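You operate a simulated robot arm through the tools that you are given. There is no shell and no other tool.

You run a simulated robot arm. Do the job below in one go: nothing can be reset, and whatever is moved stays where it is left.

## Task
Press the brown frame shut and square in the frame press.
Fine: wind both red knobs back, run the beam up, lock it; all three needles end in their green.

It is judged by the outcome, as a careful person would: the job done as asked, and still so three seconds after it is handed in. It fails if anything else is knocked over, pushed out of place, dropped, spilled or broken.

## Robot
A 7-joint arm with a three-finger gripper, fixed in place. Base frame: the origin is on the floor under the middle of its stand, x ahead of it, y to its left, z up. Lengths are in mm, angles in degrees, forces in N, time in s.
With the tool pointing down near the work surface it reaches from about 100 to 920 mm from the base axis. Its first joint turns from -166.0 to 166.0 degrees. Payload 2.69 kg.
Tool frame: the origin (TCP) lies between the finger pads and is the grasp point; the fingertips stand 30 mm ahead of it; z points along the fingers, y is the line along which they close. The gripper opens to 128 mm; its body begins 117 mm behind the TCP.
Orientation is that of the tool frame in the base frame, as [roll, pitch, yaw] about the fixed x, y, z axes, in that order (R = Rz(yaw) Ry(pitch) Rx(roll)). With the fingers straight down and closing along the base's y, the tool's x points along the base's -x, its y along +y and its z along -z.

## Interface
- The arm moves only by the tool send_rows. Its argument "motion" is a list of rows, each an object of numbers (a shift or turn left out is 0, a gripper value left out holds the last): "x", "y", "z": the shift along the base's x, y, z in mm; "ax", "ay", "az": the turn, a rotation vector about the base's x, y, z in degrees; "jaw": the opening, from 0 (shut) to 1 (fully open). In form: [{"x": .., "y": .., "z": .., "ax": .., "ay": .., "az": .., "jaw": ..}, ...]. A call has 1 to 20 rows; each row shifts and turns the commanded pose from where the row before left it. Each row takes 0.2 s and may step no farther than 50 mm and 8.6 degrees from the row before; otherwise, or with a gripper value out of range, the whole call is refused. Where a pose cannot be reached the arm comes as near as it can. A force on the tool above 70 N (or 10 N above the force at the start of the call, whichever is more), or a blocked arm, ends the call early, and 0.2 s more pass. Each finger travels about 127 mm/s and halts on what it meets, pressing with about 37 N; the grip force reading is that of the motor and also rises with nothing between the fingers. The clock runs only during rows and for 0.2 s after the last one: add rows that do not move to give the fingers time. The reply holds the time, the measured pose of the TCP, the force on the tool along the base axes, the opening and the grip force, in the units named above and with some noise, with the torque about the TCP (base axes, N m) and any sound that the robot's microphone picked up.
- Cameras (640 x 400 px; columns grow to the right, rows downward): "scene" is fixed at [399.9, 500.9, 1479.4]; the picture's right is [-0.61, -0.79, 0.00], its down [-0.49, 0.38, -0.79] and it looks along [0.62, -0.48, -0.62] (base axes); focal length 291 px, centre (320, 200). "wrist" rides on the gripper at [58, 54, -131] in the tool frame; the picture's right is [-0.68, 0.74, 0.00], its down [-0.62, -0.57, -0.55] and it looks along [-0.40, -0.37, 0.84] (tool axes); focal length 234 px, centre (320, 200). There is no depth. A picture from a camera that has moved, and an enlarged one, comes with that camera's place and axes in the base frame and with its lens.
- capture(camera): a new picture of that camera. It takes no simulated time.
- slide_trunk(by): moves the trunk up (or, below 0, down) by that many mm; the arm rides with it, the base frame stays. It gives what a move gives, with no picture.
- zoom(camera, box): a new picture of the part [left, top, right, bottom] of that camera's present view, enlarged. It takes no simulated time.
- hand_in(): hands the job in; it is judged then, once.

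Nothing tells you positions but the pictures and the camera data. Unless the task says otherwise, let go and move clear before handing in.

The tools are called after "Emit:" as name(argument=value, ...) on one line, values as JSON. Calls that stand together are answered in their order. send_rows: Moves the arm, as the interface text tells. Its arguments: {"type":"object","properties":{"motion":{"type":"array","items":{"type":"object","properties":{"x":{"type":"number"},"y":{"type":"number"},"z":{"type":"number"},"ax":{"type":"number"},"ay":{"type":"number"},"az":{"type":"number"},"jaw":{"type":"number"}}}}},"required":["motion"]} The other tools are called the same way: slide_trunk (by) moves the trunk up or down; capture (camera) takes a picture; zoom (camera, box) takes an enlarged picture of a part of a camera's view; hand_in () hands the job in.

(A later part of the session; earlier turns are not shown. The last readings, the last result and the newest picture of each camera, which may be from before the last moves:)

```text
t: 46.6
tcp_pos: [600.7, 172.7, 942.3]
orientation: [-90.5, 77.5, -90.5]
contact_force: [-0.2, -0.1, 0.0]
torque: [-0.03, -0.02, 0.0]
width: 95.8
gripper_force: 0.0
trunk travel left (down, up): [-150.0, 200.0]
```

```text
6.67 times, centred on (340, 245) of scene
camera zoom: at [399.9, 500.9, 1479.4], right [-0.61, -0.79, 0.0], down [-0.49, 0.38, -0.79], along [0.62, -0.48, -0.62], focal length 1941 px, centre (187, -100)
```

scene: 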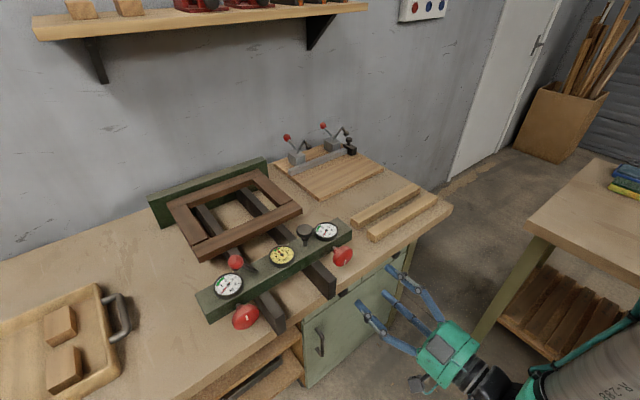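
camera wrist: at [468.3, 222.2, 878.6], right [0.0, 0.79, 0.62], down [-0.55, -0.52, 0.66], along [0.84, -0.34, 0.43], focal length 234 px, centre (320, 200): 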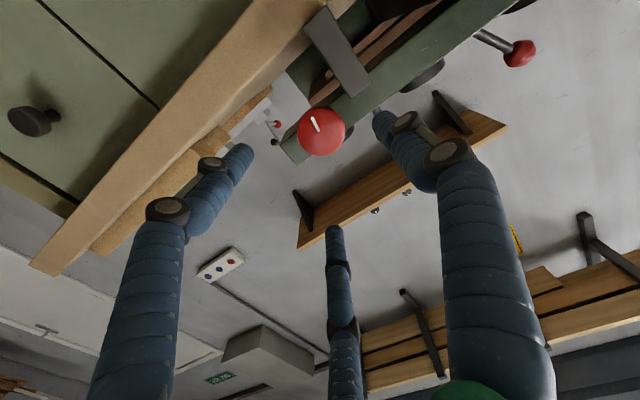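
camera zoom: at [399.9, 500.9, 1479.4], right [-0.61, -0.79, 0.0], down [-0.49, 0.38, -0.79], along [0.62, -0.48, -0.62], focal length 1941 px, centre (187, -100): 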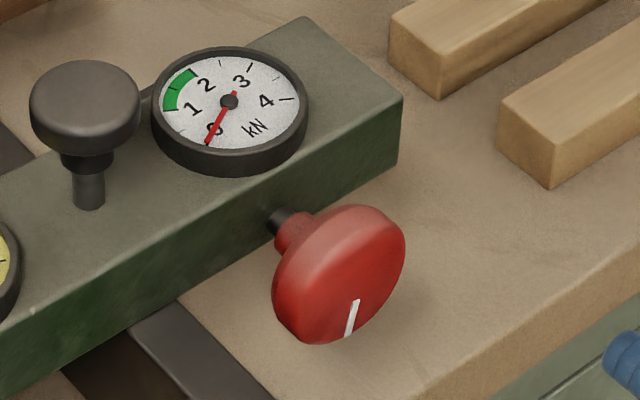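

The right knob is aligned, but rail 2 sits 49 mm to its left, so I'll roll to about -70° to keep the open fingers clear of that rail before advancing.

Emit:
send_rows(motion=[{"ax": -8.2}, {"ax": -8.2}, {"ax": -8.2}, {"ax": -8.2}, {"ax": -8.2}, {"ax": -8.2}, {"ax": -8.2}, {"x": 30}, {"x": 30}, {"x": 20}, {}])

Emit:
capture(camera="wrist")

Emit:
zoom(camera="scene", box=[280, 210, 400, 310])

```text
t: 49.0
tcp_pos: [681.3, 171.6, 940.6]
orientation: [-89.8, 20.1, -90.0]
contact_force: [-0.3, 0.7, -1.2]
torque: [0.02, -0.06, 0.01]
width: 96.0
gripper_force: 0.1
trunk travel left (down, up): [-150.0, 200.0]
```

```text
taken
camera wrist: at [548.2, 136.7, 868.7], right [0.0, 0.89, -0.46], down [-0.55, 0.38, 0.74], along [0.84, 0.25, 0.49], focal length 234 px, centre (320, 200)
```

wrist: 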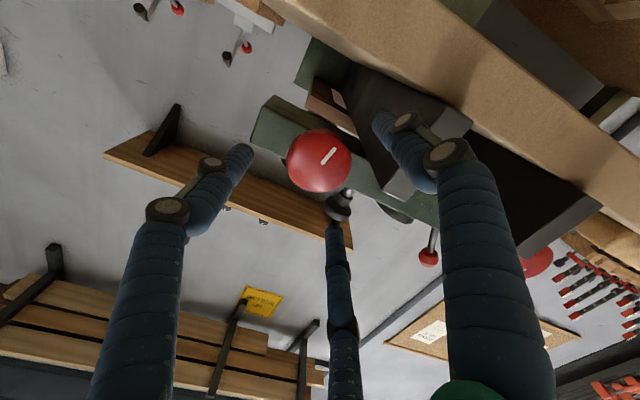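

```text
4.00 times, centred on (340, 260) of scene
camera zoom: at [399.9, 500.9, 1479.4], right [-0.61, -0.79, 0.0], down [-0.49, 0.38, -0.79], along [0.62, -0.48, -0.62], focal length 1164 px, centre (240, -40)
```

zoom: 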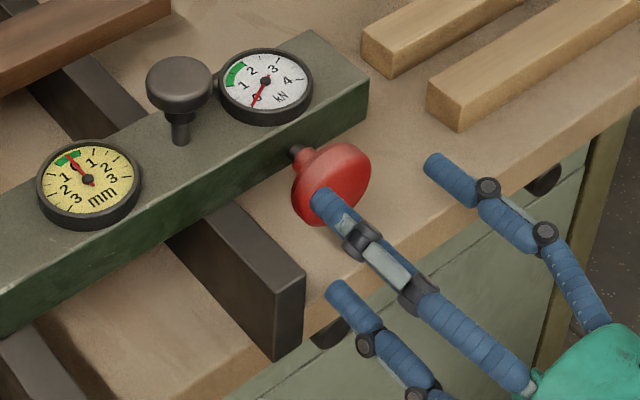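

Emit:
send_rows(motion=[{"x": 15}, {"x": 14}, {"x": 10}, {}, {"jaw": 0.35}, {}, {}, {}])

Emit:
zoom(camera="scene", box=[280, 210, 400, 310])

Emit:
capture(camera="wrist")

```text
t: 50.8
tcp_pos: [719.4, 173.0, 942.9]
orientation: [-89.8, 20.2, -90.0]
contact_force: [2.1, 15.1, 6.3]
torque: [-0.01, -0.06, 0.75]
width: 52.1
gripper_force: 45.2
trunk travel left (down, up): [-150.0, 200.0]
```

```text
4.00 times, centred on (340, 260) of scene
camera zoom: at [399.9, 500.9, 1479.4], right [-0.61, -0.79, 0.0], down [-0.49, 0.38, -0.79], along [0.62, -0.48, -0.62], focal length 1164 px, centre (240, -40)
```

zoom: 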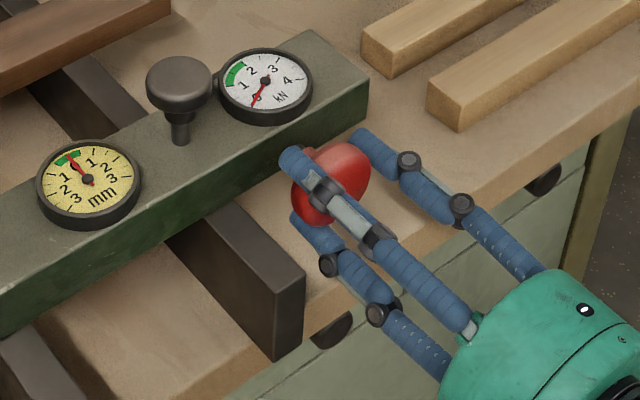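

```text
taken
camera wrist: at [586.9, 136.3, 871.1], right [0.0, 0.89, -0.46], down [-0.55, 0.38, 0.74], along [0.84, 0.25, 0.49], focal length 234 px, centre (320, 200)
```

wrist: 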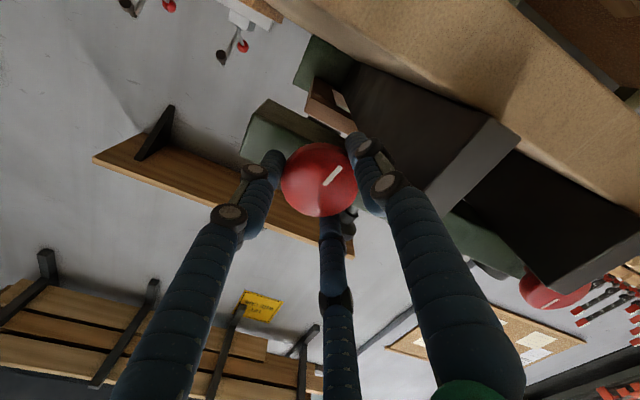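

Gripped. I'll relieve the side force and unwind this knob in stages, watching for the stop torque.

Emit:
send_rows(motion=[{"y": 1.2, "z": 0.5}, {"ax": -7}, {"ax": -7}, {"ax": -7}, {"ax": -7}, {"ax": -7}, {"ax": -7}, {"ax": -7}, {"ax": -7}, {}])

Emit:
zoom(camera="wrist", box=[240, 110, 420, 250])

Emit:
zoom(camera="scene", box=[280, 210, 400, 310])

```text
t: 53.0
tcp_pos: [719.8, 172.8, 943.7]
orientation: [-89.6, -35.9, -90.2]
contact_force: [-0.5, -5.0, 19.6]
torque: [0.02, -0.58, -0.12]
width: 52.3
gripper_force: 45.5
trunk travel left (down, up): [-150.0, 200.0]
```

```text
2.86 times, centred on (330, 180) of wrist
camera zoom: at [586.4, 94.1, 932.0], right [0.01, 0.12, -0.99], down [-0.55, 0.83, 0.09], along [0.84, 0.54, 0.07], focal length 669 px, centre (291, 257)
```

zoom: 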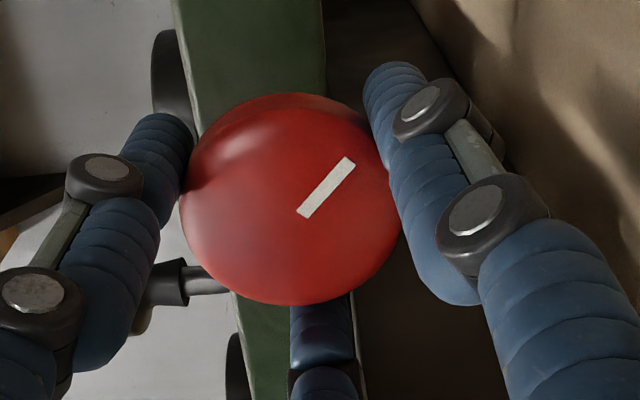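

```text
4.00 times, centred on (340, 260) of scene
camera zoom: at [399.9, 500.9, 1479.4], right [-0.61, -0.79, 0.0], down [-0.49, 0.38, -0.79], along [0.62, -0.48, -0.62], focal length 1164 px, centre (240, -40)
```

zoom: 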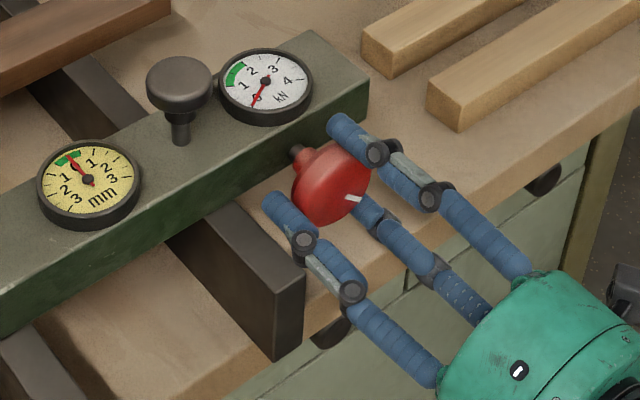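

Emit:
send_rows(motion=[{"z": 1.3, "y": -0.3}, {"ax": -7}, {"ax": -7}, {"ax": -7}, {"ax": -7}, {"ax": -7}, {"ax": -7}, {"ax": -7}, {"ax": -7}, {}])

Emit:
zoom(camera="wrist", box=[240, 110, 420, 250])

```text
t: 55.2
tcp_pos: [718.4, 172.7, 942.9]
orientation: [87.9, -88.0, 92.2]
contact_force: [3.4, -12.2, 4.3]
torque: [0.01, -0.01, -0.41]
width: 52.1
gripper_force: 45.2
trunk travel left (down, up): [-150.0, 200.0]
```

```text
2.86 times, centred on (330, 180) of wrist
camera zoom: at [585.2, 120.9, 1002.0], right [0.0, -0.76, -0.65], down [-0.55, 0.54, -0.63], along [0.84, 0.36, -0.41], focal length 669 px, centre (291, 257)
```

zoom: 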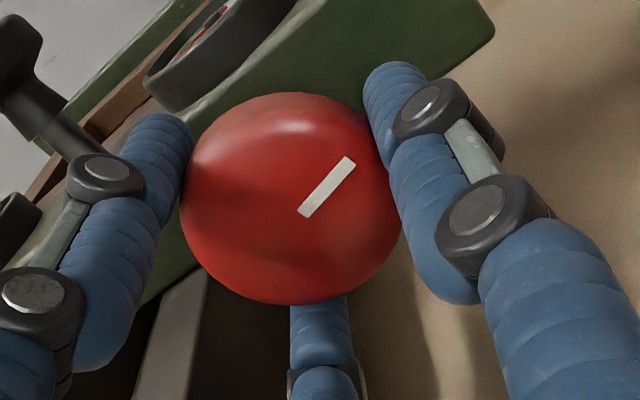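

Emit:
send_rows(motion=[{"y": -0.8}, {"ax": -7}, {"ax": -7}, {"ax": -7}, {"ax": -7}, {"ax": -7}, {"ax": -7}, {"ax": -7}, {}])

Emit:
zoom(camera="wrist", box=[240, 110, 420, 250])

```text
t: 57.2
tcp_pos: [717.3, 172.5, 943.5]
orientation: [90.1, -39.1, 90.2]
contact_force: [-3.4, 2.7, 3.4]
torque: [0.02, 0.04, 0.48]
width: 52.3
gripper_force: 45.1
trunk travel left (down, up): [-150.0, 200.0]
```

```text
2.86 times, centred on (330, 180) of wrist
camera zoom: at [585.8, 183.9, 1020.4], right [0.0, -0.99, 0.15], down [-0.55, -0.12, -0.83], along [0.84, -0.08, -0.54], focal length 669 px, centre (291, 257)
```

zoom: 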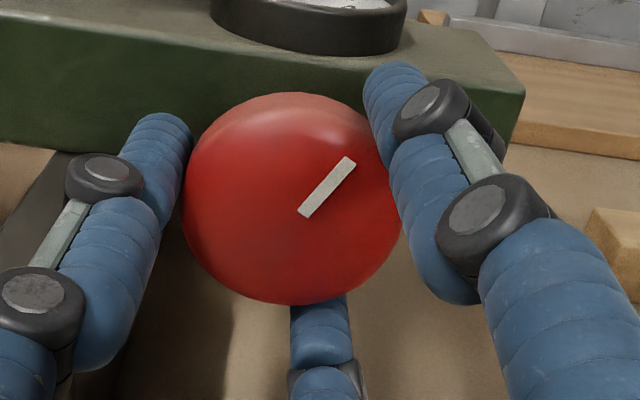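

Emit:
send_rows(motion=[{"ax": -7}, {"ax": -7}, {"ax": -7}, {"ax": -7}, {"ax": -7}, {"ax": -7}, {"ax": -7}, {"ax": -7}, {}])

Emit:
zoom(camera="wrist", box=[240, 110, 420, 250])

Emit:
zoom(camera="scene", box=[190, 210, 370, 330])

```text
t: 59.2
tcp_pos: [718.1, 172.4, 944.1]
orientation: [90.2, 17.0, 90.1]
contact_force: [2.1, -6.4, 0.5]
torque: [0.76, 0.09, -0.17]
width: 52.3
gripper_force: 45.1
trunk travel left (down, up): [-150.0, 200.0]
```

```text
2.86 times, centred on (330, 180) of wrist
camera zoom: at [586.3, 244.1, 976.9], right [0.0, -0.43, 0.9], down [-0.55, -0.75, -0.36], along [0.84, -0.49, -0.24], focal length 669 px, centre (291, 257)
```

zoom: 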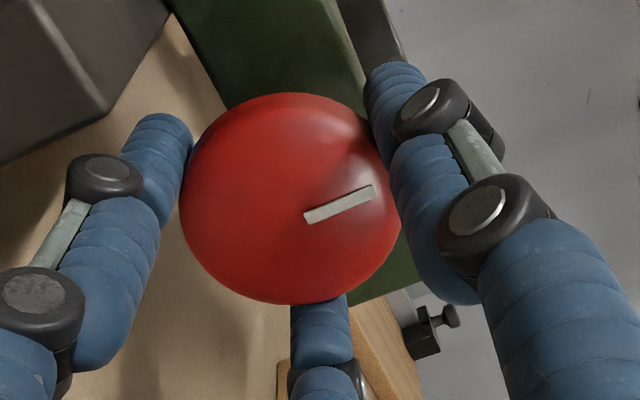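

```text
3.33 times, centred on (280, 270) of scene
camera zoom: at [399.9, 500.9, 1479.4], right [-0.61, -0.79, 0.0], down [-0.49, 0.38, -0.79], along [0.62, -0.48, -0.62], focal length 970 px, centre (453, -33)
```

zoom: 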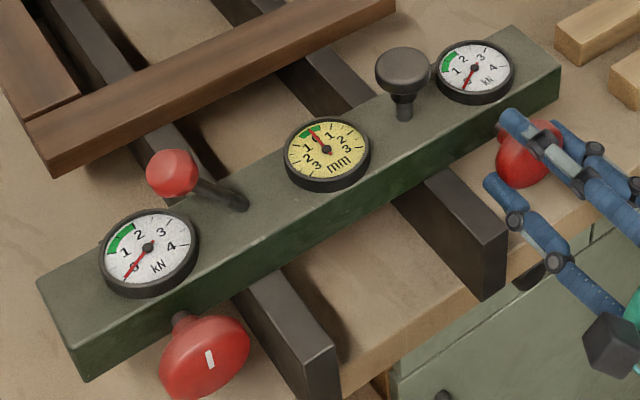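

The right knob hit its stop after about 190° of unwinding, so both are now wound fully back and the gauges still read 0. I'll release it with a modest opening and back off.

Emit:
send_rows(motion=[{"jaw": 0.6}, {}, {}, {"x": -20}, {"x": -30}, {"x": -30}, {"x": -40}, {}])

Emit:
zoom(camera="scene", box=[140, 150, 380, 340])

Emit:
capture(camera="wrist")

```text
t: 61.0
tcp_pos: [599.8, 169.4, 942.2]
orientation: [90.1, 16.8, 90.1]
contact_force: [0.4, 0.6, 0.6]
torque: [0.01, 0.02, -0.02]
width: 77.0
gripper_force: 0.1
trunk travel left (down, up): [-150.0, 200.0]
```

```text
2.11 times, centred on (260, 245) of scene
camera zoom: at [399.9, 500.9, 1479.4], right [-0.61, -0.79, 0.0], down [-0.49, 0.38, -0.79], along [0.62, -0.48, -0.62], focal length 613 px, centre (446, 105)
```

zoom: 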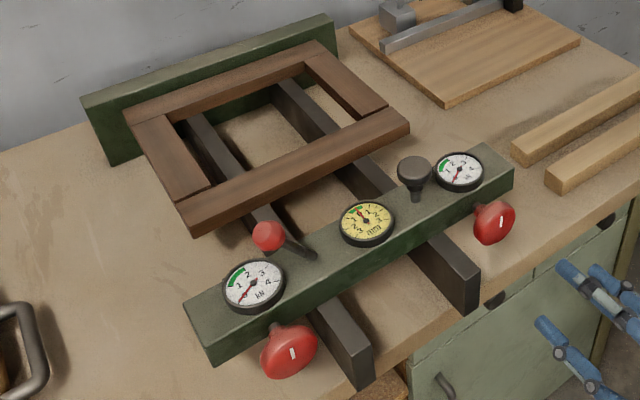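

```text
taken
camera wrist: at [467.8, 241.0, 976.2], right [0.0, -0.43, 0.9], down [-0.55, -0.75, -0.36], along [0.84, -0.49, -0.24], focal length 234 px, centre (320, 200)
```

wrist: 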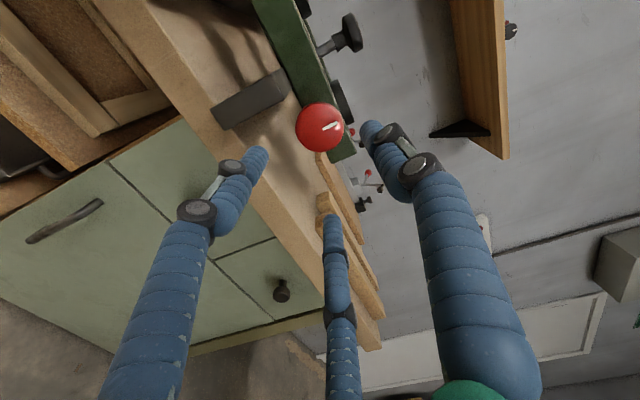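

Both marks now point the same way and everything is undisturbed. I'll raise the hand, roll back, and turn the fingers downward to grip the black handle on top of the beam.

Emit:
send_rows(motion=[{"ax": 8.5, "z": 20}, {"ax": 8.5, "z": 20}, {"ax": 8.5, "z": 20}, {"ax": 8.5, "z": 20}, {"ax": 8.5, "z": 20}, {"ax": 8.5, "z": 20}, {"ax": 8.5, "z": 20}, {"ax": 8.5, "z": 20}, {"ax": 8.5, "z": 20}, {"ax": 8.5, "z": 20}, {"ax": 8.5, "z": 20}, {"ax": 8.5, "z": 20}, {"ax": 8.5, "z": 20}, {"ax": 8.5, "y": 20}, {"ax": 8.5, "y": 20}, {"ax": 8.5, "y": 20}, {"ax": 8.5, "y": 9}, {"ax": 8.5}, {"ax": 8.5}, {"ax": 8.5}])

Emit:
send_rows(motion=[{"ax": 8.5}, {"ax": 8.5}, {"ax": 8.5}, {"ax": 8.5}, {"ax": 8.5}, {"ax": 8.5}, {"ax": 8.5}, {"ax": 8.5}, {"ax": 8.5}, {"ax": 8.5}, {}])

Emit:
send_rows(motion=[{"ay": 8.2}, {"ay": 8.2}, {"ay": 8.2}, {"ay": 8.2}, {"ay": 8.2}, {"ay": 8.2}, {"ay": 8.2}, {"ay": 8.2}, {"ay": 8.2}, {"ay": 8.2}, {"ay": 8}, {}])

Emit:
capture(camera="wrist")

Emit:
capture(camera="scene")

```text
t: 65.2
tcp_pos: [596.7, 242.5, 1203.3]
orientation: [-89.8, -26.8, -90.0]
contact_force: [0.6, -0.6, -0.6]
torque: [0.0, -0.01, 0.01]
width: 76.6
gripper_force: 0.1
trunk travel left (down, up): [-150.0, 200.0]
```

```text
t: 67.6
tcp_pos: [599.0, 241.1, 1203.2]
orientation: [-90.0, 58.3, -90.2]
contact_force: [0.2, 0.0, 0.4]
torque: [0.0, 0.03, 0.01]
width: 76.7
gripper_force: 0.0
trunk travel left (down, up): [-150.0, 200.0]
```

```text
t: 70.2
tcp_pos: [600.1, 240.9, 1203.5]
orientation: [179.9, -0.2, -148.3]
contact_force: [-0.3, 0.4, -1.1]
torque: [-0.03, 0.02, -0.04]
width: 76.8
gripper_force: 0.1
trunk travel left (down, up): [-150.0, 200.0]
```

```text
taken
camera wrist: at [520.1, 256.4, 1333.3], right [0.19, 0.98, 0.0], down [0.82, -0.15, 0.55], along [0.54, -0.1, -0.84], focal length 234 px, centre (320, 200)
```

wrist: 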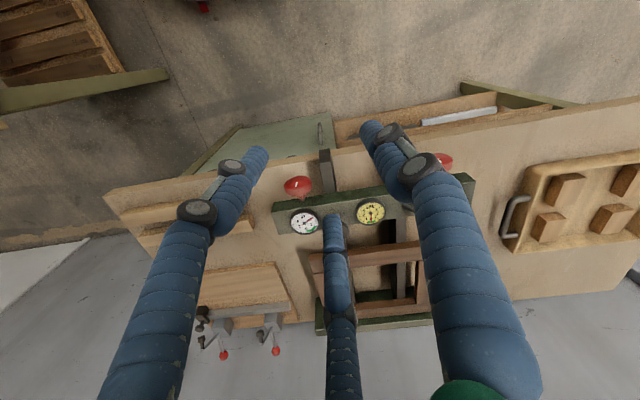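

```text
taken
```

scene: 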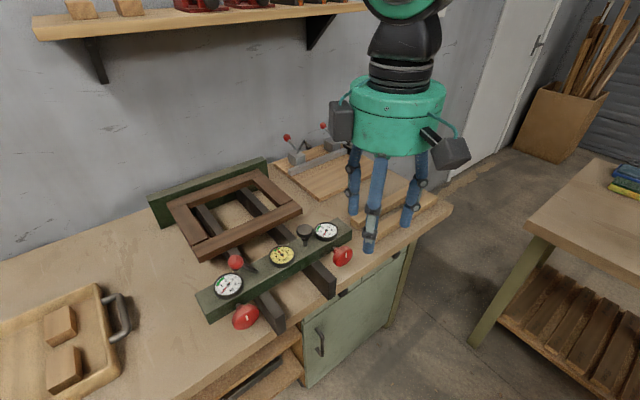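

Now I'll move above the black handle, still high, and check the alignment.

Emit:
send_rows(motion=[{"x": 28}, {"x": 28}, {"x": 28}, {"x": 28}, {"x": 28}, {"x": 28}, {"x": 27, "y": -2.5}, {"z": -30}, {"z": -30}, {"z": -30}, {}])

Emit:
capture(camera="wrist")

Emit:
capture(camera="scene")

```text
t: 72.6
tcp_pos: [795.1, 236.3, 1111.9]
orientation: [-179.9, 0.0, -148.1]
contact_force: [0.4, 1.0, 0.2]
torque: [-0.02, 0.02, 0.02]
width: 76.8
gripper_force: 0.0
trunk travel left (down, up): [-150.0, 200.0]
```

```text
taken
camera wrist: at [715.5, 251.9, 1241.8], right [0.19, 0.98, 0.0], down [0.82, -0.15, 0.55], along [0.54, -0.1, -0.84], focal length 234 px, centre (320, 200)
```

wrist: 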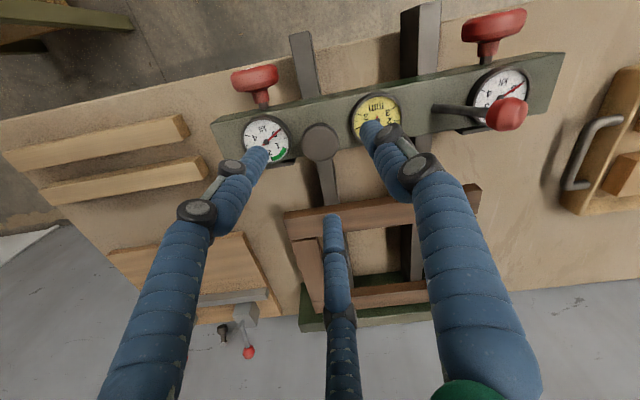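

```text
taken
```

scene: 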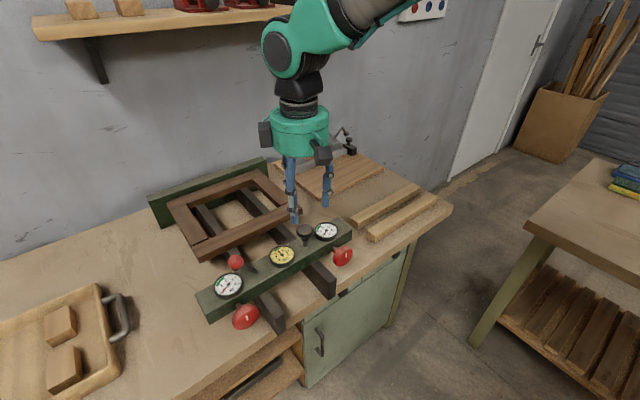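

The handle lines up exactly under the tool. Descending around it.

Emit:
send_rows(motion=[{"z": -25}, {"z": -25}, {"z": -20}, {"z": -12}, {}])

Emit:
capture(camera="wrist")

Emit:
zoom(camera="scene", box=[240, 170, 360, 270])

```text
t: 73.8
tcp_pos: [793.0, 238.2, 1029.3]
orientation: [-179.9, -0.1, -148.2]
contact_force: [0.1, -0.2, 0.2]
torque: [-0.03, -0.01, -0.01]
width: 76.9
gripper_force: 0.0
trunk travel left (down, up): [-150.0, 200.0]
```

```text
taken
camera wrist: at [714.6, 253.8, 1160.9], right [0.19, 0.98, 0.0], down [0.82, -0.15, 0.55], along [0.54, -0.1, -0.84], focal length 234 px, centre (320, 200)
```

wrist: 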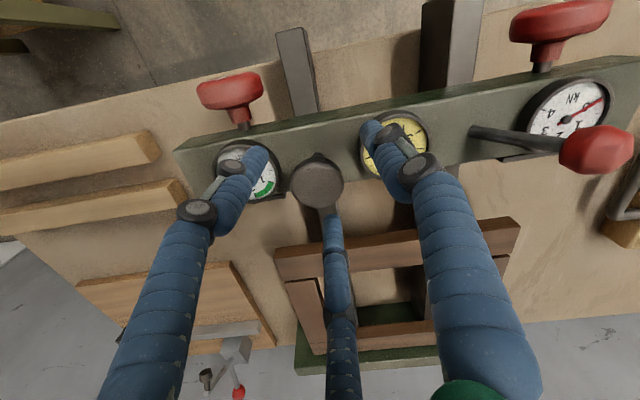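

```text
4.00 times, centred on (300, 220) of scene
camera zoom: at [399.9, 500.9, 1479.4], right [-0.61, -0.79, 0.0], down [-0.49, 0.38, -0.79], along [0.62, -0.48, -0.62], focal length 1164 px, centre (400, 120)
```

zoom: 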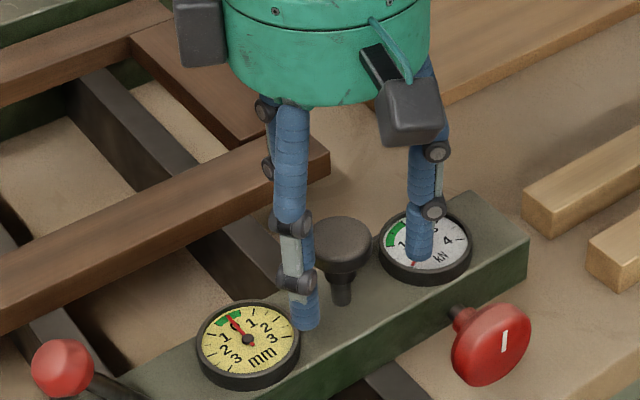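

Emit:
send_rows(motion=[{"z": -6}, {}, {"jaw": 0.4}, {"jaw": 0.2}, {}, {}, {}])

Emit:
capture(camera="wrist")

Emit:
zoom(camera="scene", box=[240, 170, 360, 270])

```text
t: 75.4
tcp_pos: [794.1, 239.2, 1025.2]
orientation: [-179.9, -0.1, -148.2]
contact_force: [3.1, -4.4, 0.0]
torque: [-0.05, -0.08, 0.01]
width: 39.0
gripper_force: 10.2
trunk travel left (down, up): [-150.0, 200.0]
```

```text
taken
camera wrist: at [714.5, 253.8, 1154.7], right [0.19, 0.98, 0.0], down [0.82, -0.15, 0.55], along [0.54, -0.1, -0.84], focal length 234 px, centre (320, 200)
```

wrist: 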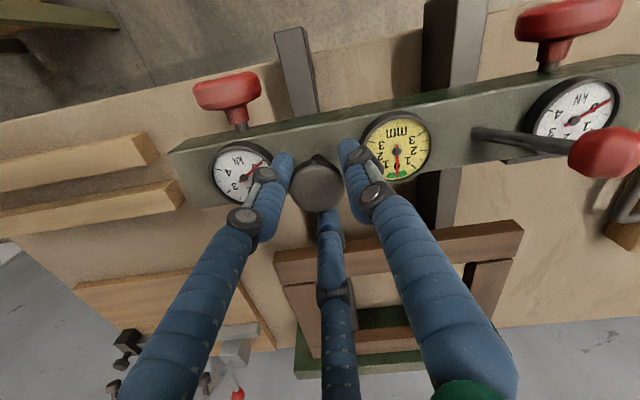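

```text
4.00 times, centred on (300, 220) of scene
camera zoom: at [399.9, 500.9, 1479.4], right [-0.61, -0.79, 0.0], down [-0.49, 0.38, -0.79], along [0.62, -0.48, -0.62], focal length 1164 px, centre (400, 120)
```

zoom: 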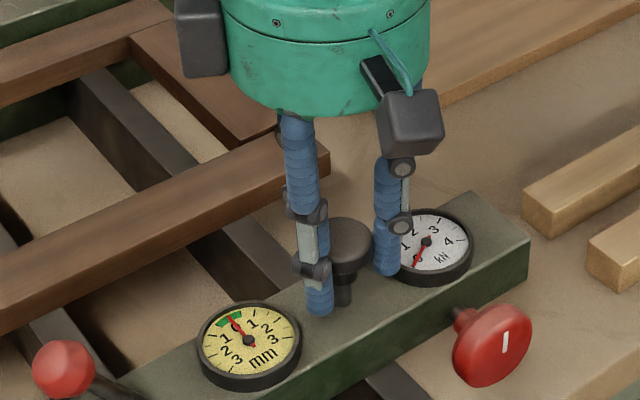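

The handle is in the grip. I'll push the beam gently forward 20 mm to see that it slides.

Emit:
send_rows(motion=[{}, {"x": 4}, {"x": 4}, {"x": 4}, {"x": 4}, {"x": 4}, {}])

Emit:
zoom(camera="scene", box=[180, 170, 380, 330])

```text
t: 77.0
tcp_pos: [813.5, 238.6, 1024.1]
orientation: [-179.9, -0.2, -148.2]
contact_force: [0.4, -9.2, -6.8]
torque: [-0.06, -0.06, 0.04]
width: 38.6
gripper_force: 9.3
trunk travel left (down, up): [-150.0, 200.0]
```

```text
2.50 times, centred on (280, 250) of scene
camera zoom: at [399.9, 500.9, 1479.4], right [-0.61, -0.79, 0.0], down [-0.49, 0.38, -0.79], along [0.62, -0.48, -0.62], focal length 728 px, centre (420, 75)
```

zoom: 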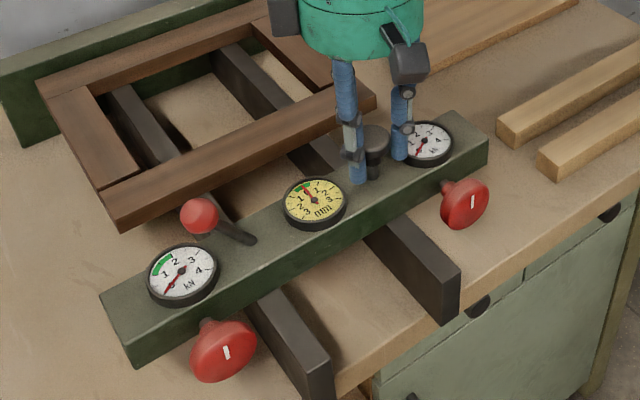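

The beam slides freely with almost no force. I'll run it up further, then slow down near the frame.

Emit:
send_rows(motion=[{"x": 6}, {"x": 6}, {"x": 6}, {"x": 6}, {"x": 6}, {"x": 6}, {"x": 6}, {"x": 6}, {"x": 4}, {"x": 4}, {}])

Emit:
zoom(camera="scene", box=[160, 150, 360, 310])

Emit:
capture(camera="wrist")

```text
t: 79.4
tcp_pos: [870.4, 237.6, 1026.2]
orientation: [-179.9, -0.1, -148.2]
contact_force: [-2.3, -21.7, -2.5]
torque: [-0.26, 0.04, 0.18]
width: 38.5
gripper_force: 9.7
trunk travel left (down, up): [-150.0, 200.0]
```

```text
2.50 times, centred on (260, 230) of scene
camera zoom: at [399.9, 500.9, 1479.4], right [-0.61, -0.79, 0.0], down [-0.49, 0.38, -0.79], along [0.62, -0.48, -0.62], focal length 728 px, centre (470, 125)
```

zoom: 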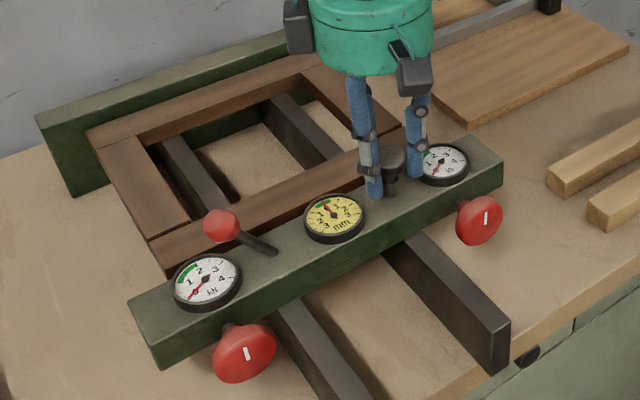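

```text
taken
camera wrist: at [790.2, 253.4, 1155.5], right [0.19, 0.98, 0.0], down [0.82, -0.15, 0.55], along [0.54, -0.1, -0.84], focal length 234 px, centre (320, 200)
```

wrist: 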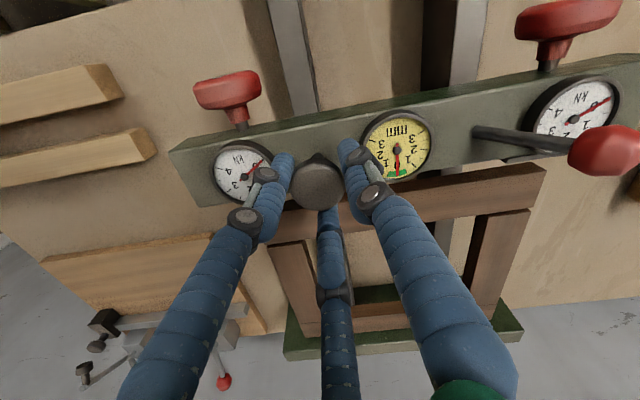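

Still a gap of roughly 30 mm. I'll relieve the sideways force and keep going in small steps.

Emit:
send_rows(motion=[{"y": -1.5}, {"x": 3}, {"x": 3}, {"x": 3}, {"x": 3}, {"x": 3}, {"x": 3}, {}])

Emit:
zoom(camera="wrist", box=[160, 60, 640, 360])

Emit:
zoom(camera="scene", box=[160, 170, 300, 300])

```text
t: 81.2
tcp_pos: [888.8, 237.6, 1025.4]
orientation: [-179.9, -0.1, -148.2]
contact_force: [-2.4, -10.7, -7.4]
torque: [-0.14, -0.01, 0.0]
width: 37.0
gripper_force: 8.9
trunk travel left (down, up): [-150.0, 200.0]
```

```text
1.33 times, centred on (400, 210) of wrist
camera zoom: at [809.4, 252.1, 1156.1], right [0.19, 0.98, 0.0], down [0.82, -0.15, 0.55], along [0.54, -0.1, -0.84], focal length 312 px, centre (213, 187)
```

zoom: 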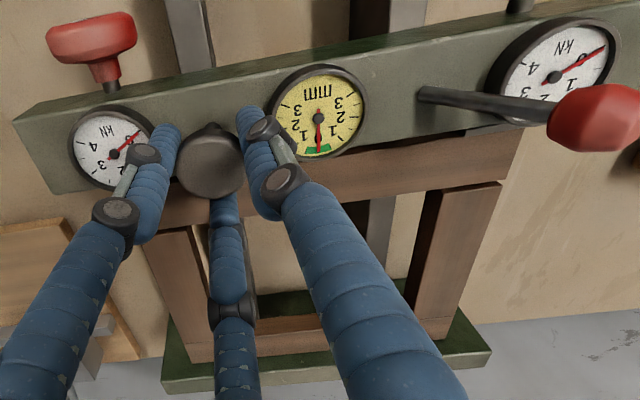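

```text
3.08 times, centred on (230, 235) of scene
camera zoom: at [399.9, 500.9, 1479.4], right [-0.61, -0.79, 0.0], down [-0.49, 0.38, -0.79], along [0.62, -0.48, -0.62], focal length 896 px, centre (597, 92)
```

zoom: 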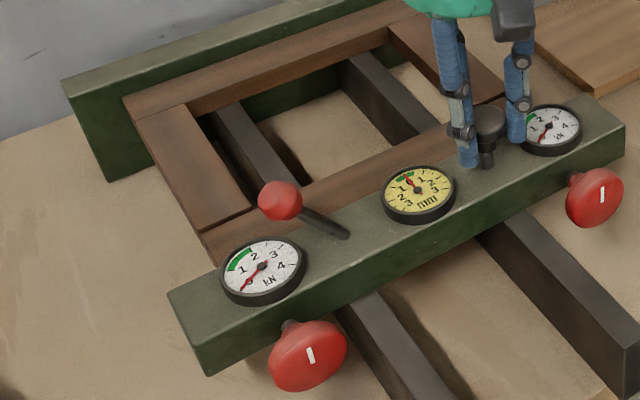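

Getting close, the mm needle is near zero. Small 2 mm steps until contact.

Emit:
send_rows(motion=[{"y": -0.8, "z": -0.7}, {"x": 2}, {"x": 2}, {"x": 2}, {"x": 2}, {"x": 2}, {}])

Emit:
zoom(camera="wrist", box=[160, 60, 640, 360])

Emit:
zoom(camera="scene", box=[160, 170, 300, 300])

```text
t: 82.8
tcp_pos: [896.8, 235.2, 1025.2]
orientation: [-179.9, 0.1, -148.2]
contact_force: [-24.2, -3.2, 18.8]
torque: [-0.07, 0.93, 0.07]
width: 36.3
gripper_force: 44.3
trunk travel left (down, up): [-150.0, 200.0]
```

```text
1.33 times, centred on (400, 210) of wrist
camera zoom: at [816.7, 251.4, 1155.9], right [0.19, 0.98, 0.0], down [0.82, -0.15, 0.55], along [0.54, -0.1, -0.84], focal length 312 px, centre (213, 187)
```

zoom: 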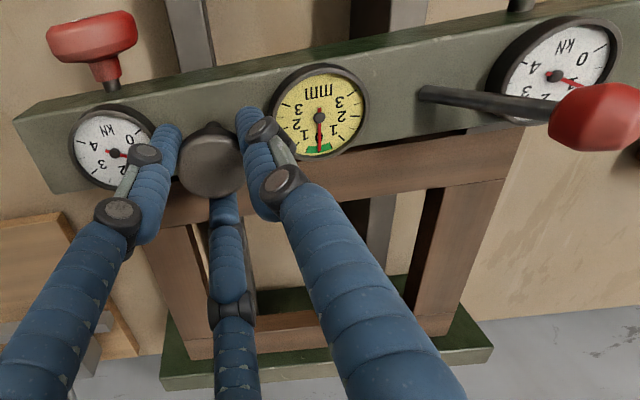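

```text
3.08 times, centred on (230, 235) of scene
camera zoom: at [399.9, 500.9, 1479.4], right [-0.61, -0.79, 0.0], down [-0.49, 0.38, -0.79], along [0.62, -0.48, -0.62], focal length 896 px, centre (597, 92)
```

zoom: 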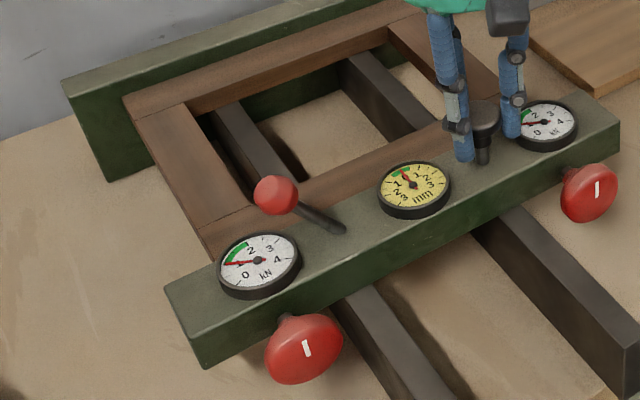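

Contact: Fx is -24 N and both kN needles moved up together to about 0.8, so the beam is up against the frame evenly. I'll zoom the gauges, then ease off and let go of the handle to get to the lock lever.

Emit:
zoom(camera="scene", box=[205, 200, 255, 240])

Emit:
zoom(camera="scene", box=[200, 230, 250, 270])

Emit:
zoom(camera="scene", box=[240, 190, 300, 240])

Emit:
zoom(camera="scene", box=[310, 190, 360, 230])

```text
10.00 times, centred on (230, 220) of scene
camera zoom: at [399.9, 500.9, 1479.4], right [-0.61, -0.79, 0.0], down [-0.49, 0.38, -0.79], along [0.62, -0.48, -0.62], focal length 2911 px, centre (1220, 0)
```

zoom: 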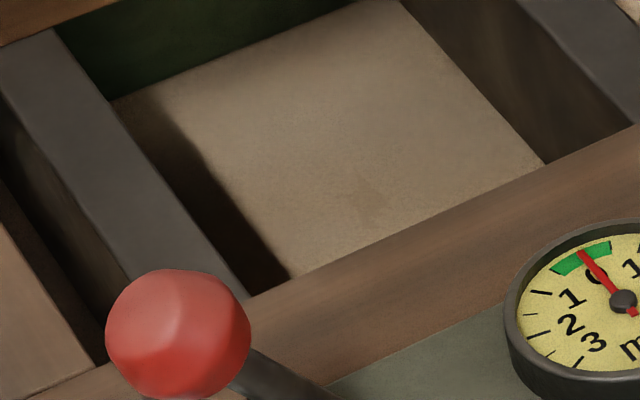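

```text
10.00 times, centred on (225, 250) of scene
camera zoom: at [399.9, 500.9, 1479.4], right [-0.61, -0.79, 0.0], down [-0.49, 0.38, -0.79], along [0.62, -0.48, -0.62], focal length 2911 px, centre (1270, -300)
```

zoom: 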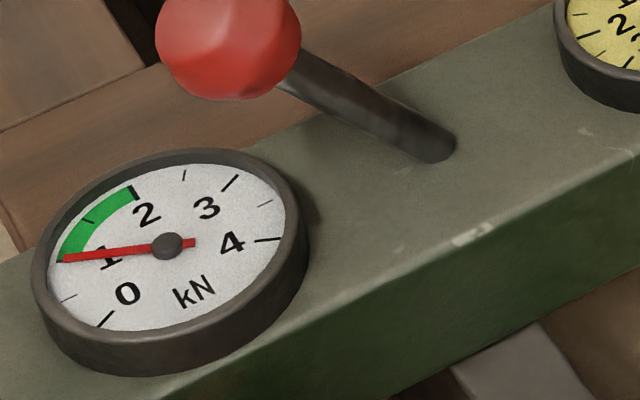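

```text
8.00 times, centred on (270, 215) of scene
camera zoom: at [399.9, 500.9, 1479.4], right [-0.61, -0.79, 0.0], down [-0.49, 0.38, -0.79], along [0.62, -0.48, -0.62], focal length 2329 px, centre (720, 80)
```

zoom: 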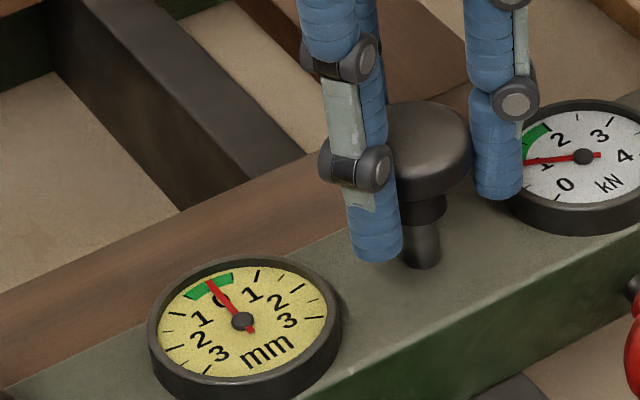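

```text
10.00 times, centred on (335, 210) of scene
camera zoom: at [399.9, 500.9, 1479.4], right [-0.61, -0.79, 0.0], down [-0.49, 0.38, -0.79], along [0.62, -0.48, -0.62], focal length 2911 px, centre (170, 100)
```

zoom: 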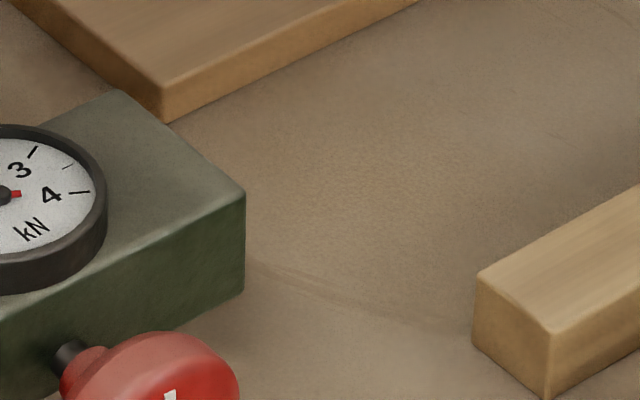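

Both kN needles sit right at 1.0 and the mm needle is centred in its green while I push. I'll let go of the handle by opening the fingers in place and see what the beam does.

Emit:
send_rows(motion=[{"jaw": 0.3}, {"jaw": 0.45}, {"jaw": 0.6}, {}, {}])

Emit:
zoom(camera="scene", box=[190, 180, 350, 290])

Emit:
zoom(camera="scene", box=[200, 230, 250, 270])

```text
t: 84.0
tcp_pos: [899.2, 236.1, 1023.2]
orientation: [-179.9, -0.1, -148.2]
contact_force: [0.3, 0.3, 0.0]
torque: [0.0, 0.0, -0.02]
width: 76.4
gripper_force: 0.0
trunk travel left (down, up): [-150.0, 200.0]
```

```text
3.64 times, centred on (270, 235) of scene
camera zoom: at [399.9, 500.9, 1479.4], right [-0.61, -0.79, 0.0], down [-0.49, 0.38, -0.79], along [0.62, -0.48, -0.62], focal length 1059 px, centre (502, 73)
```

zoom: 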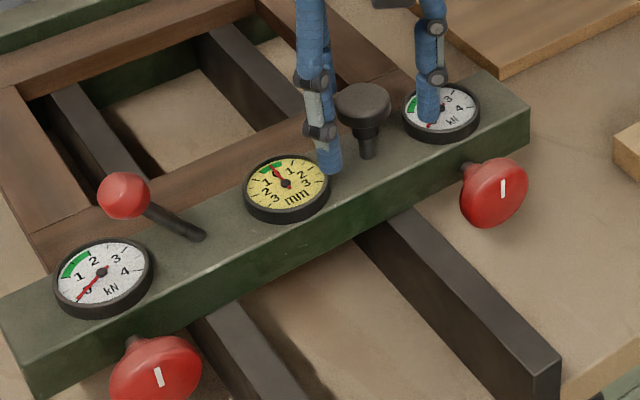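

```text
10.00 times, centred on (225, 250) of scene
camera zoom: at [399.9, 500.9, 1479.4], right [-0.61, -0.79, 0.0], down [-0.49, 0.38, -0.79], along [0.62, -0.48, -0.62], focal length 2911 px, centre (1270, -300)
```

zoom: 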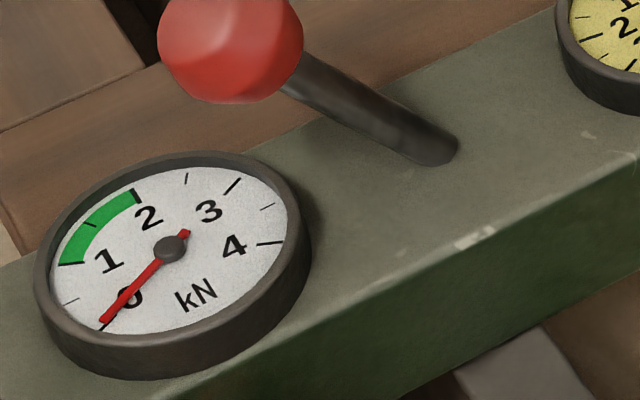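

The beam sprang back about 1 mm (needles to 0), so roughly 1 kN per mm. I'll lift off and look closely at the red-ball lock lever.

Emit:
send_rows(motion=[{"z": 25}, {"z": 30}, {"z": 30}, {"z": 30}, {"x": -20, "y": 20}, {"x": -20, "y": 20}, {"x": -20, "y": 20}, {"x": -20, "y": 20}, {}])

Emit:
capture(camera="wrist")

Emit:
capture(camera="scene")

```text
t: 86.0
tcp_pos: [817.2, 315.6, 1139.8]
orientation: [-180.0, -0.2, -148.2]
contact_force: [-0.2, -0.9, 0.6]
torque: [-0.03, -0.02, -0.02]
width: 76.6
gripper_force: 0.1
trunk travel left (down, up): [-150.0, 200.0]
```

```text
taken
camera wrist: at [738.2, 331.8, 1270.8], right [0.19, 0.98, 0.0], down [0.82, -0.15, 0.55], along [0.54, -0.1, -0.84], focal length 234 px, centre (320, 200)
```

wrist: 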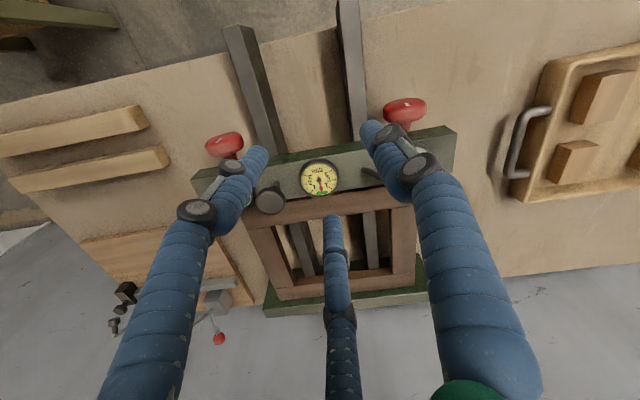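

```text
taken
```

scene: 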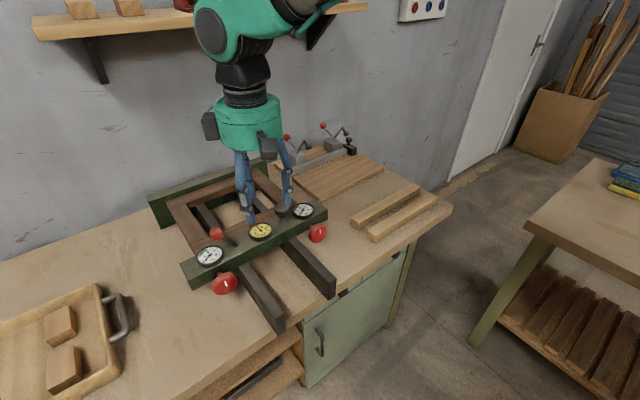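

Emit:
send_rows(motion=[{"y": 30}, {"y": 30}, {"y": 30}, {"y": 30}, {"y": 10, "z": -10}, {}])

Emit:
capture(camera="wrist")

Emit:
zoom(camera="wrist", box=[220, 120, 380, 240])

Emit:
zoom(camera="scene", box=[180, 200, 280, 290])

```text
t: 87.4
tcp_pos: [817.7, 447.0, 1128.5]
orientation: [-180.0, -0.1, -148.1]
contact_force: [-0.6, -0.5, -0.9]
torque: [0.01, 0.01, 0.0]
width: 76.7
gripper_force: 0.1
trunk travel left (down, up): [-150.0, 200.0]
```

```text
taken
camera wrist: at [737.4, 461.9, 1258.3], right [0.19, 0.98, 0.0], down [0.82, -0.15, 0.55], along [0.54, -0.1, -0.84], focal length 234 px, centre (320, 200)
```

wrist: 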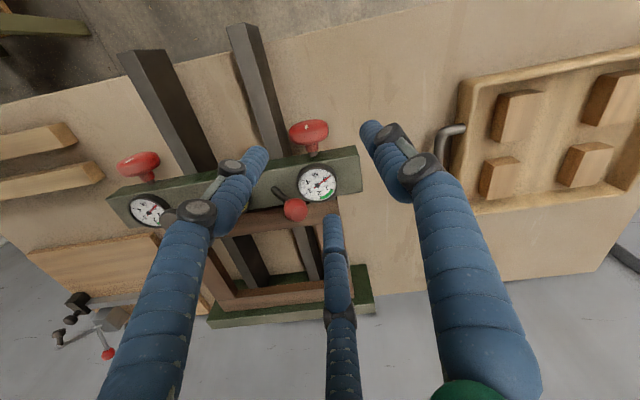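

```text
3.33 times, centred on (300, 180) of wrist
camera zoom: at [737.4, 461.9, 1258.3], right [0.19, 0.98, 0.0], down [0.82, -0.15, 0.55], along [0.54, -0.1, -0.84], focal length 781 px, centre (387, 267)
```

zoom: 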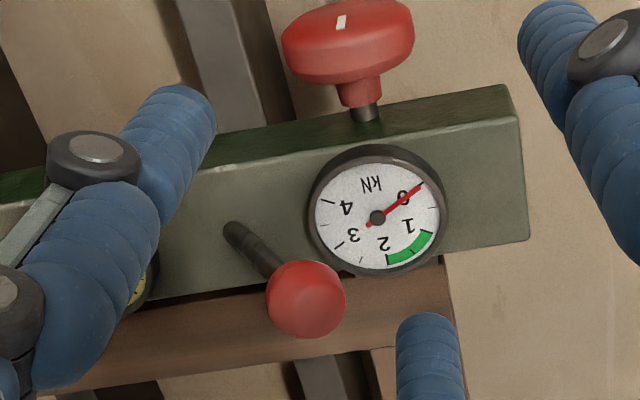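

```text
4.44 times, centred on (230, 245) of scene
camera zoom: at [399.9, 500.9, 1479.4], right [-0.61, -0.79, 0.0], down [-0.49, 0.38, -0.79], along [0.62, -0.48, -0.62], focal length 1294 px, centre (720, 0)
```

zoom: 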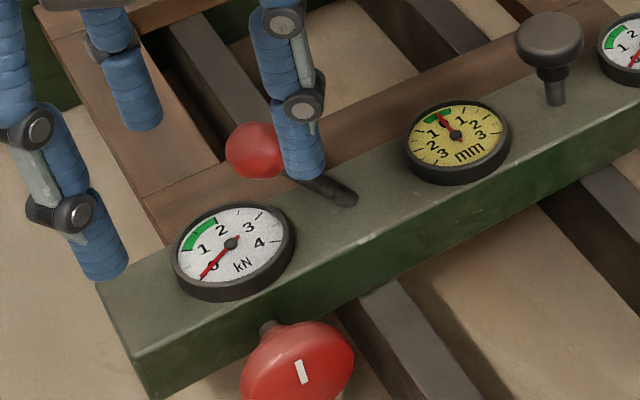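

The lever leans about 30° toward +y in the y–z plane: its base is at about (896, 366, 966) and its ball at (894, 403, 1027). With the beam sliding freely this must be "unlocked", so I'll make a fist and get to its +y side to throw it over toward -y.

Emit:
send_rows(motion=[{"jaw": 0, "x": 20, "y": 5}, {"x": 20, "y": 5, "az": -8}, {"x": 20, "y": 4, "az": -8}, {"x": 16, "y": 4, "az": -8}, {"az": -8}, {}, {}])

Emit:
capture(camera="wrist")

Emit:
zoom(camera="scene", box=[160, 140, 300, 290])

```text
t: 89.0
tcp_pos: [893.9, 462.7, 1130.3]
orientation: [-179.9, -0.1, 179.8]
contact_force: [-0.7, -0.3, -0.2]
torque: [0.01, -0.01, 0.01]
width: 2.2
gripper_force: 31.0
trunk travel left (down, up): [-150.0, 200.0]
```

```text
taken
camera wrist: at [834.6, 518.4, 1259.8], right [0.68, 0.73, 0.0], down [0.61, -0.57, 0.55], along [0.4, -0.37, -0.84], focal length 234 px, centre (320, 200)
```

wrist: 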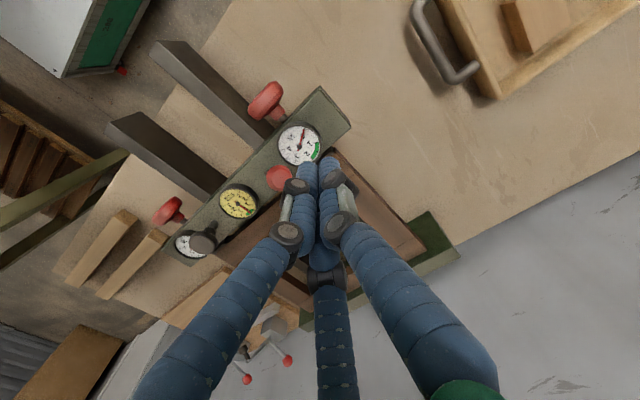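

```text
2.67 times, centred on (230, 215) of scene
camera zoom: at [399.9, 500.9, 1479.4], right [-0.61, -0.79, 0.0], down [-0.49, 0.38, -0.79], along [0.62, -0.48, -0.62], focal length 776 px, centre (560, 160)
```

zoom: 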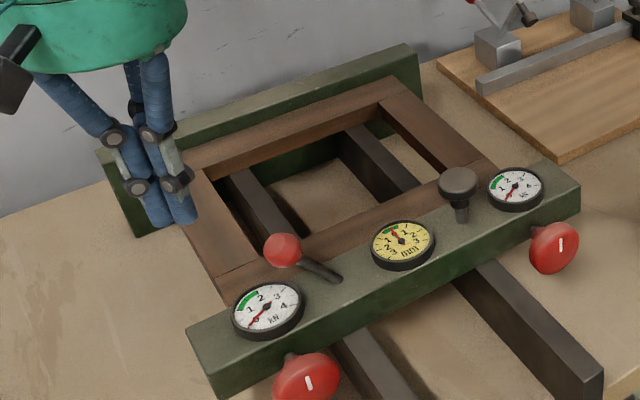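

Fist is formed with clear space beside the ball. Descending beside it, then a slow push toward -y.

Emit:
send_rows(motion=[{"z": -25}, {"z": -25}, {"z": -25}, {"z": -18}, {"y": -10}, {"y": -10}, {}])

Emit:
zoom(camera="wrist", box=[160, 60, 440, 240])

Emit:
zoom(camera="scene", box=[180, 180, 300, 290])

```text
t: 90.6
tcp_pos: [895.0, 444.0, 1036.6]
orientation: [-179.9, -0.1, 179.8]
contact_force: [-0.5, -0.2, 0.7]
torque: [0.0, -0.02, 0.02]
width: 2.3
gripper_force: 31.2
trunk travel left (down, up): [-150.0, 200.0]
```

```text
2.22 times, centred on (300, 150) of wrist
camera zoom: at [835.8, 499.0, 1166.7], right [0.68, 0.73, 0.0], down [0.61, -0.57, 0.55], along [0.4, -0.37, -0.84], focal length 520 px, centre (364, 311)
```

zoom: 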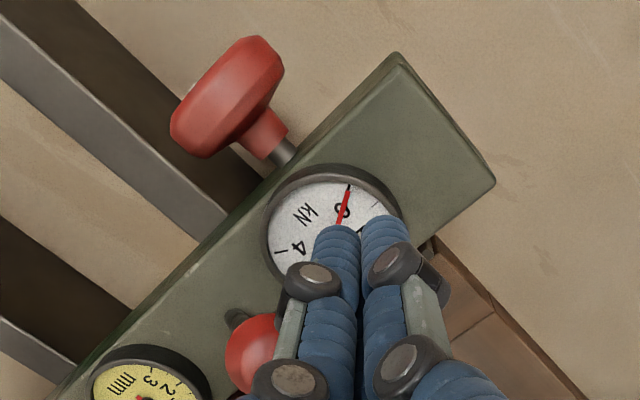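

```text
3.64 times, centred on (240, 235) of scene
camera zoom: at [399.9, 500.9, 1479.4], right [-0.61, -0.79, 0.0], down [-0.49, 0.38, -0.79], along [0.62, -0.48, -0.62], focal length 1059 px, centre (611, 73)
```

zoom: 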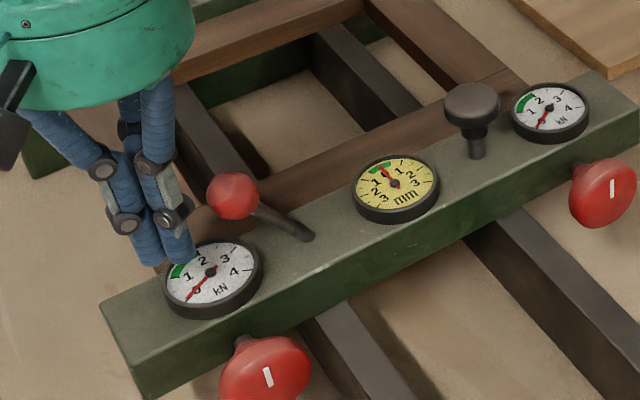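

Emit:
send_rows(motion=[{"y": -5}, {"y": -4}, {"y": -4}, {"y": -4}, {"y": -4}, {}])

Emit:
zoom(camera="scene", box=[180, 180, 300, 290])

```text
t: 92.0
tcp_pos: [893.6, 422.7, 1038.1]
orientation: [-179.9, -0.1, 179.8]
contact_force: [2.0, 4.3, 0.5]
torque: [0.0, 0.04, 0.07]
width: 2.2
gripper_force: 31.1
trunk travel left (down, up): [-150.0, 200.0]
```

```text
3.64 times, centred on (240, 235) of scene
camera zoom: at [399.9, 500.9, 1479.4], right [-0.61, -0.79, 0.0], down [-0.49, 0.38, -0.79], along [0.62, -0.48, -0.62], focal length 1059 px, centre (611, 73)
```

zoom: 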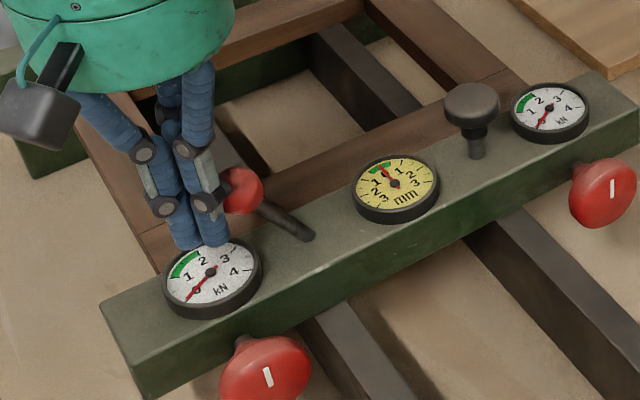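

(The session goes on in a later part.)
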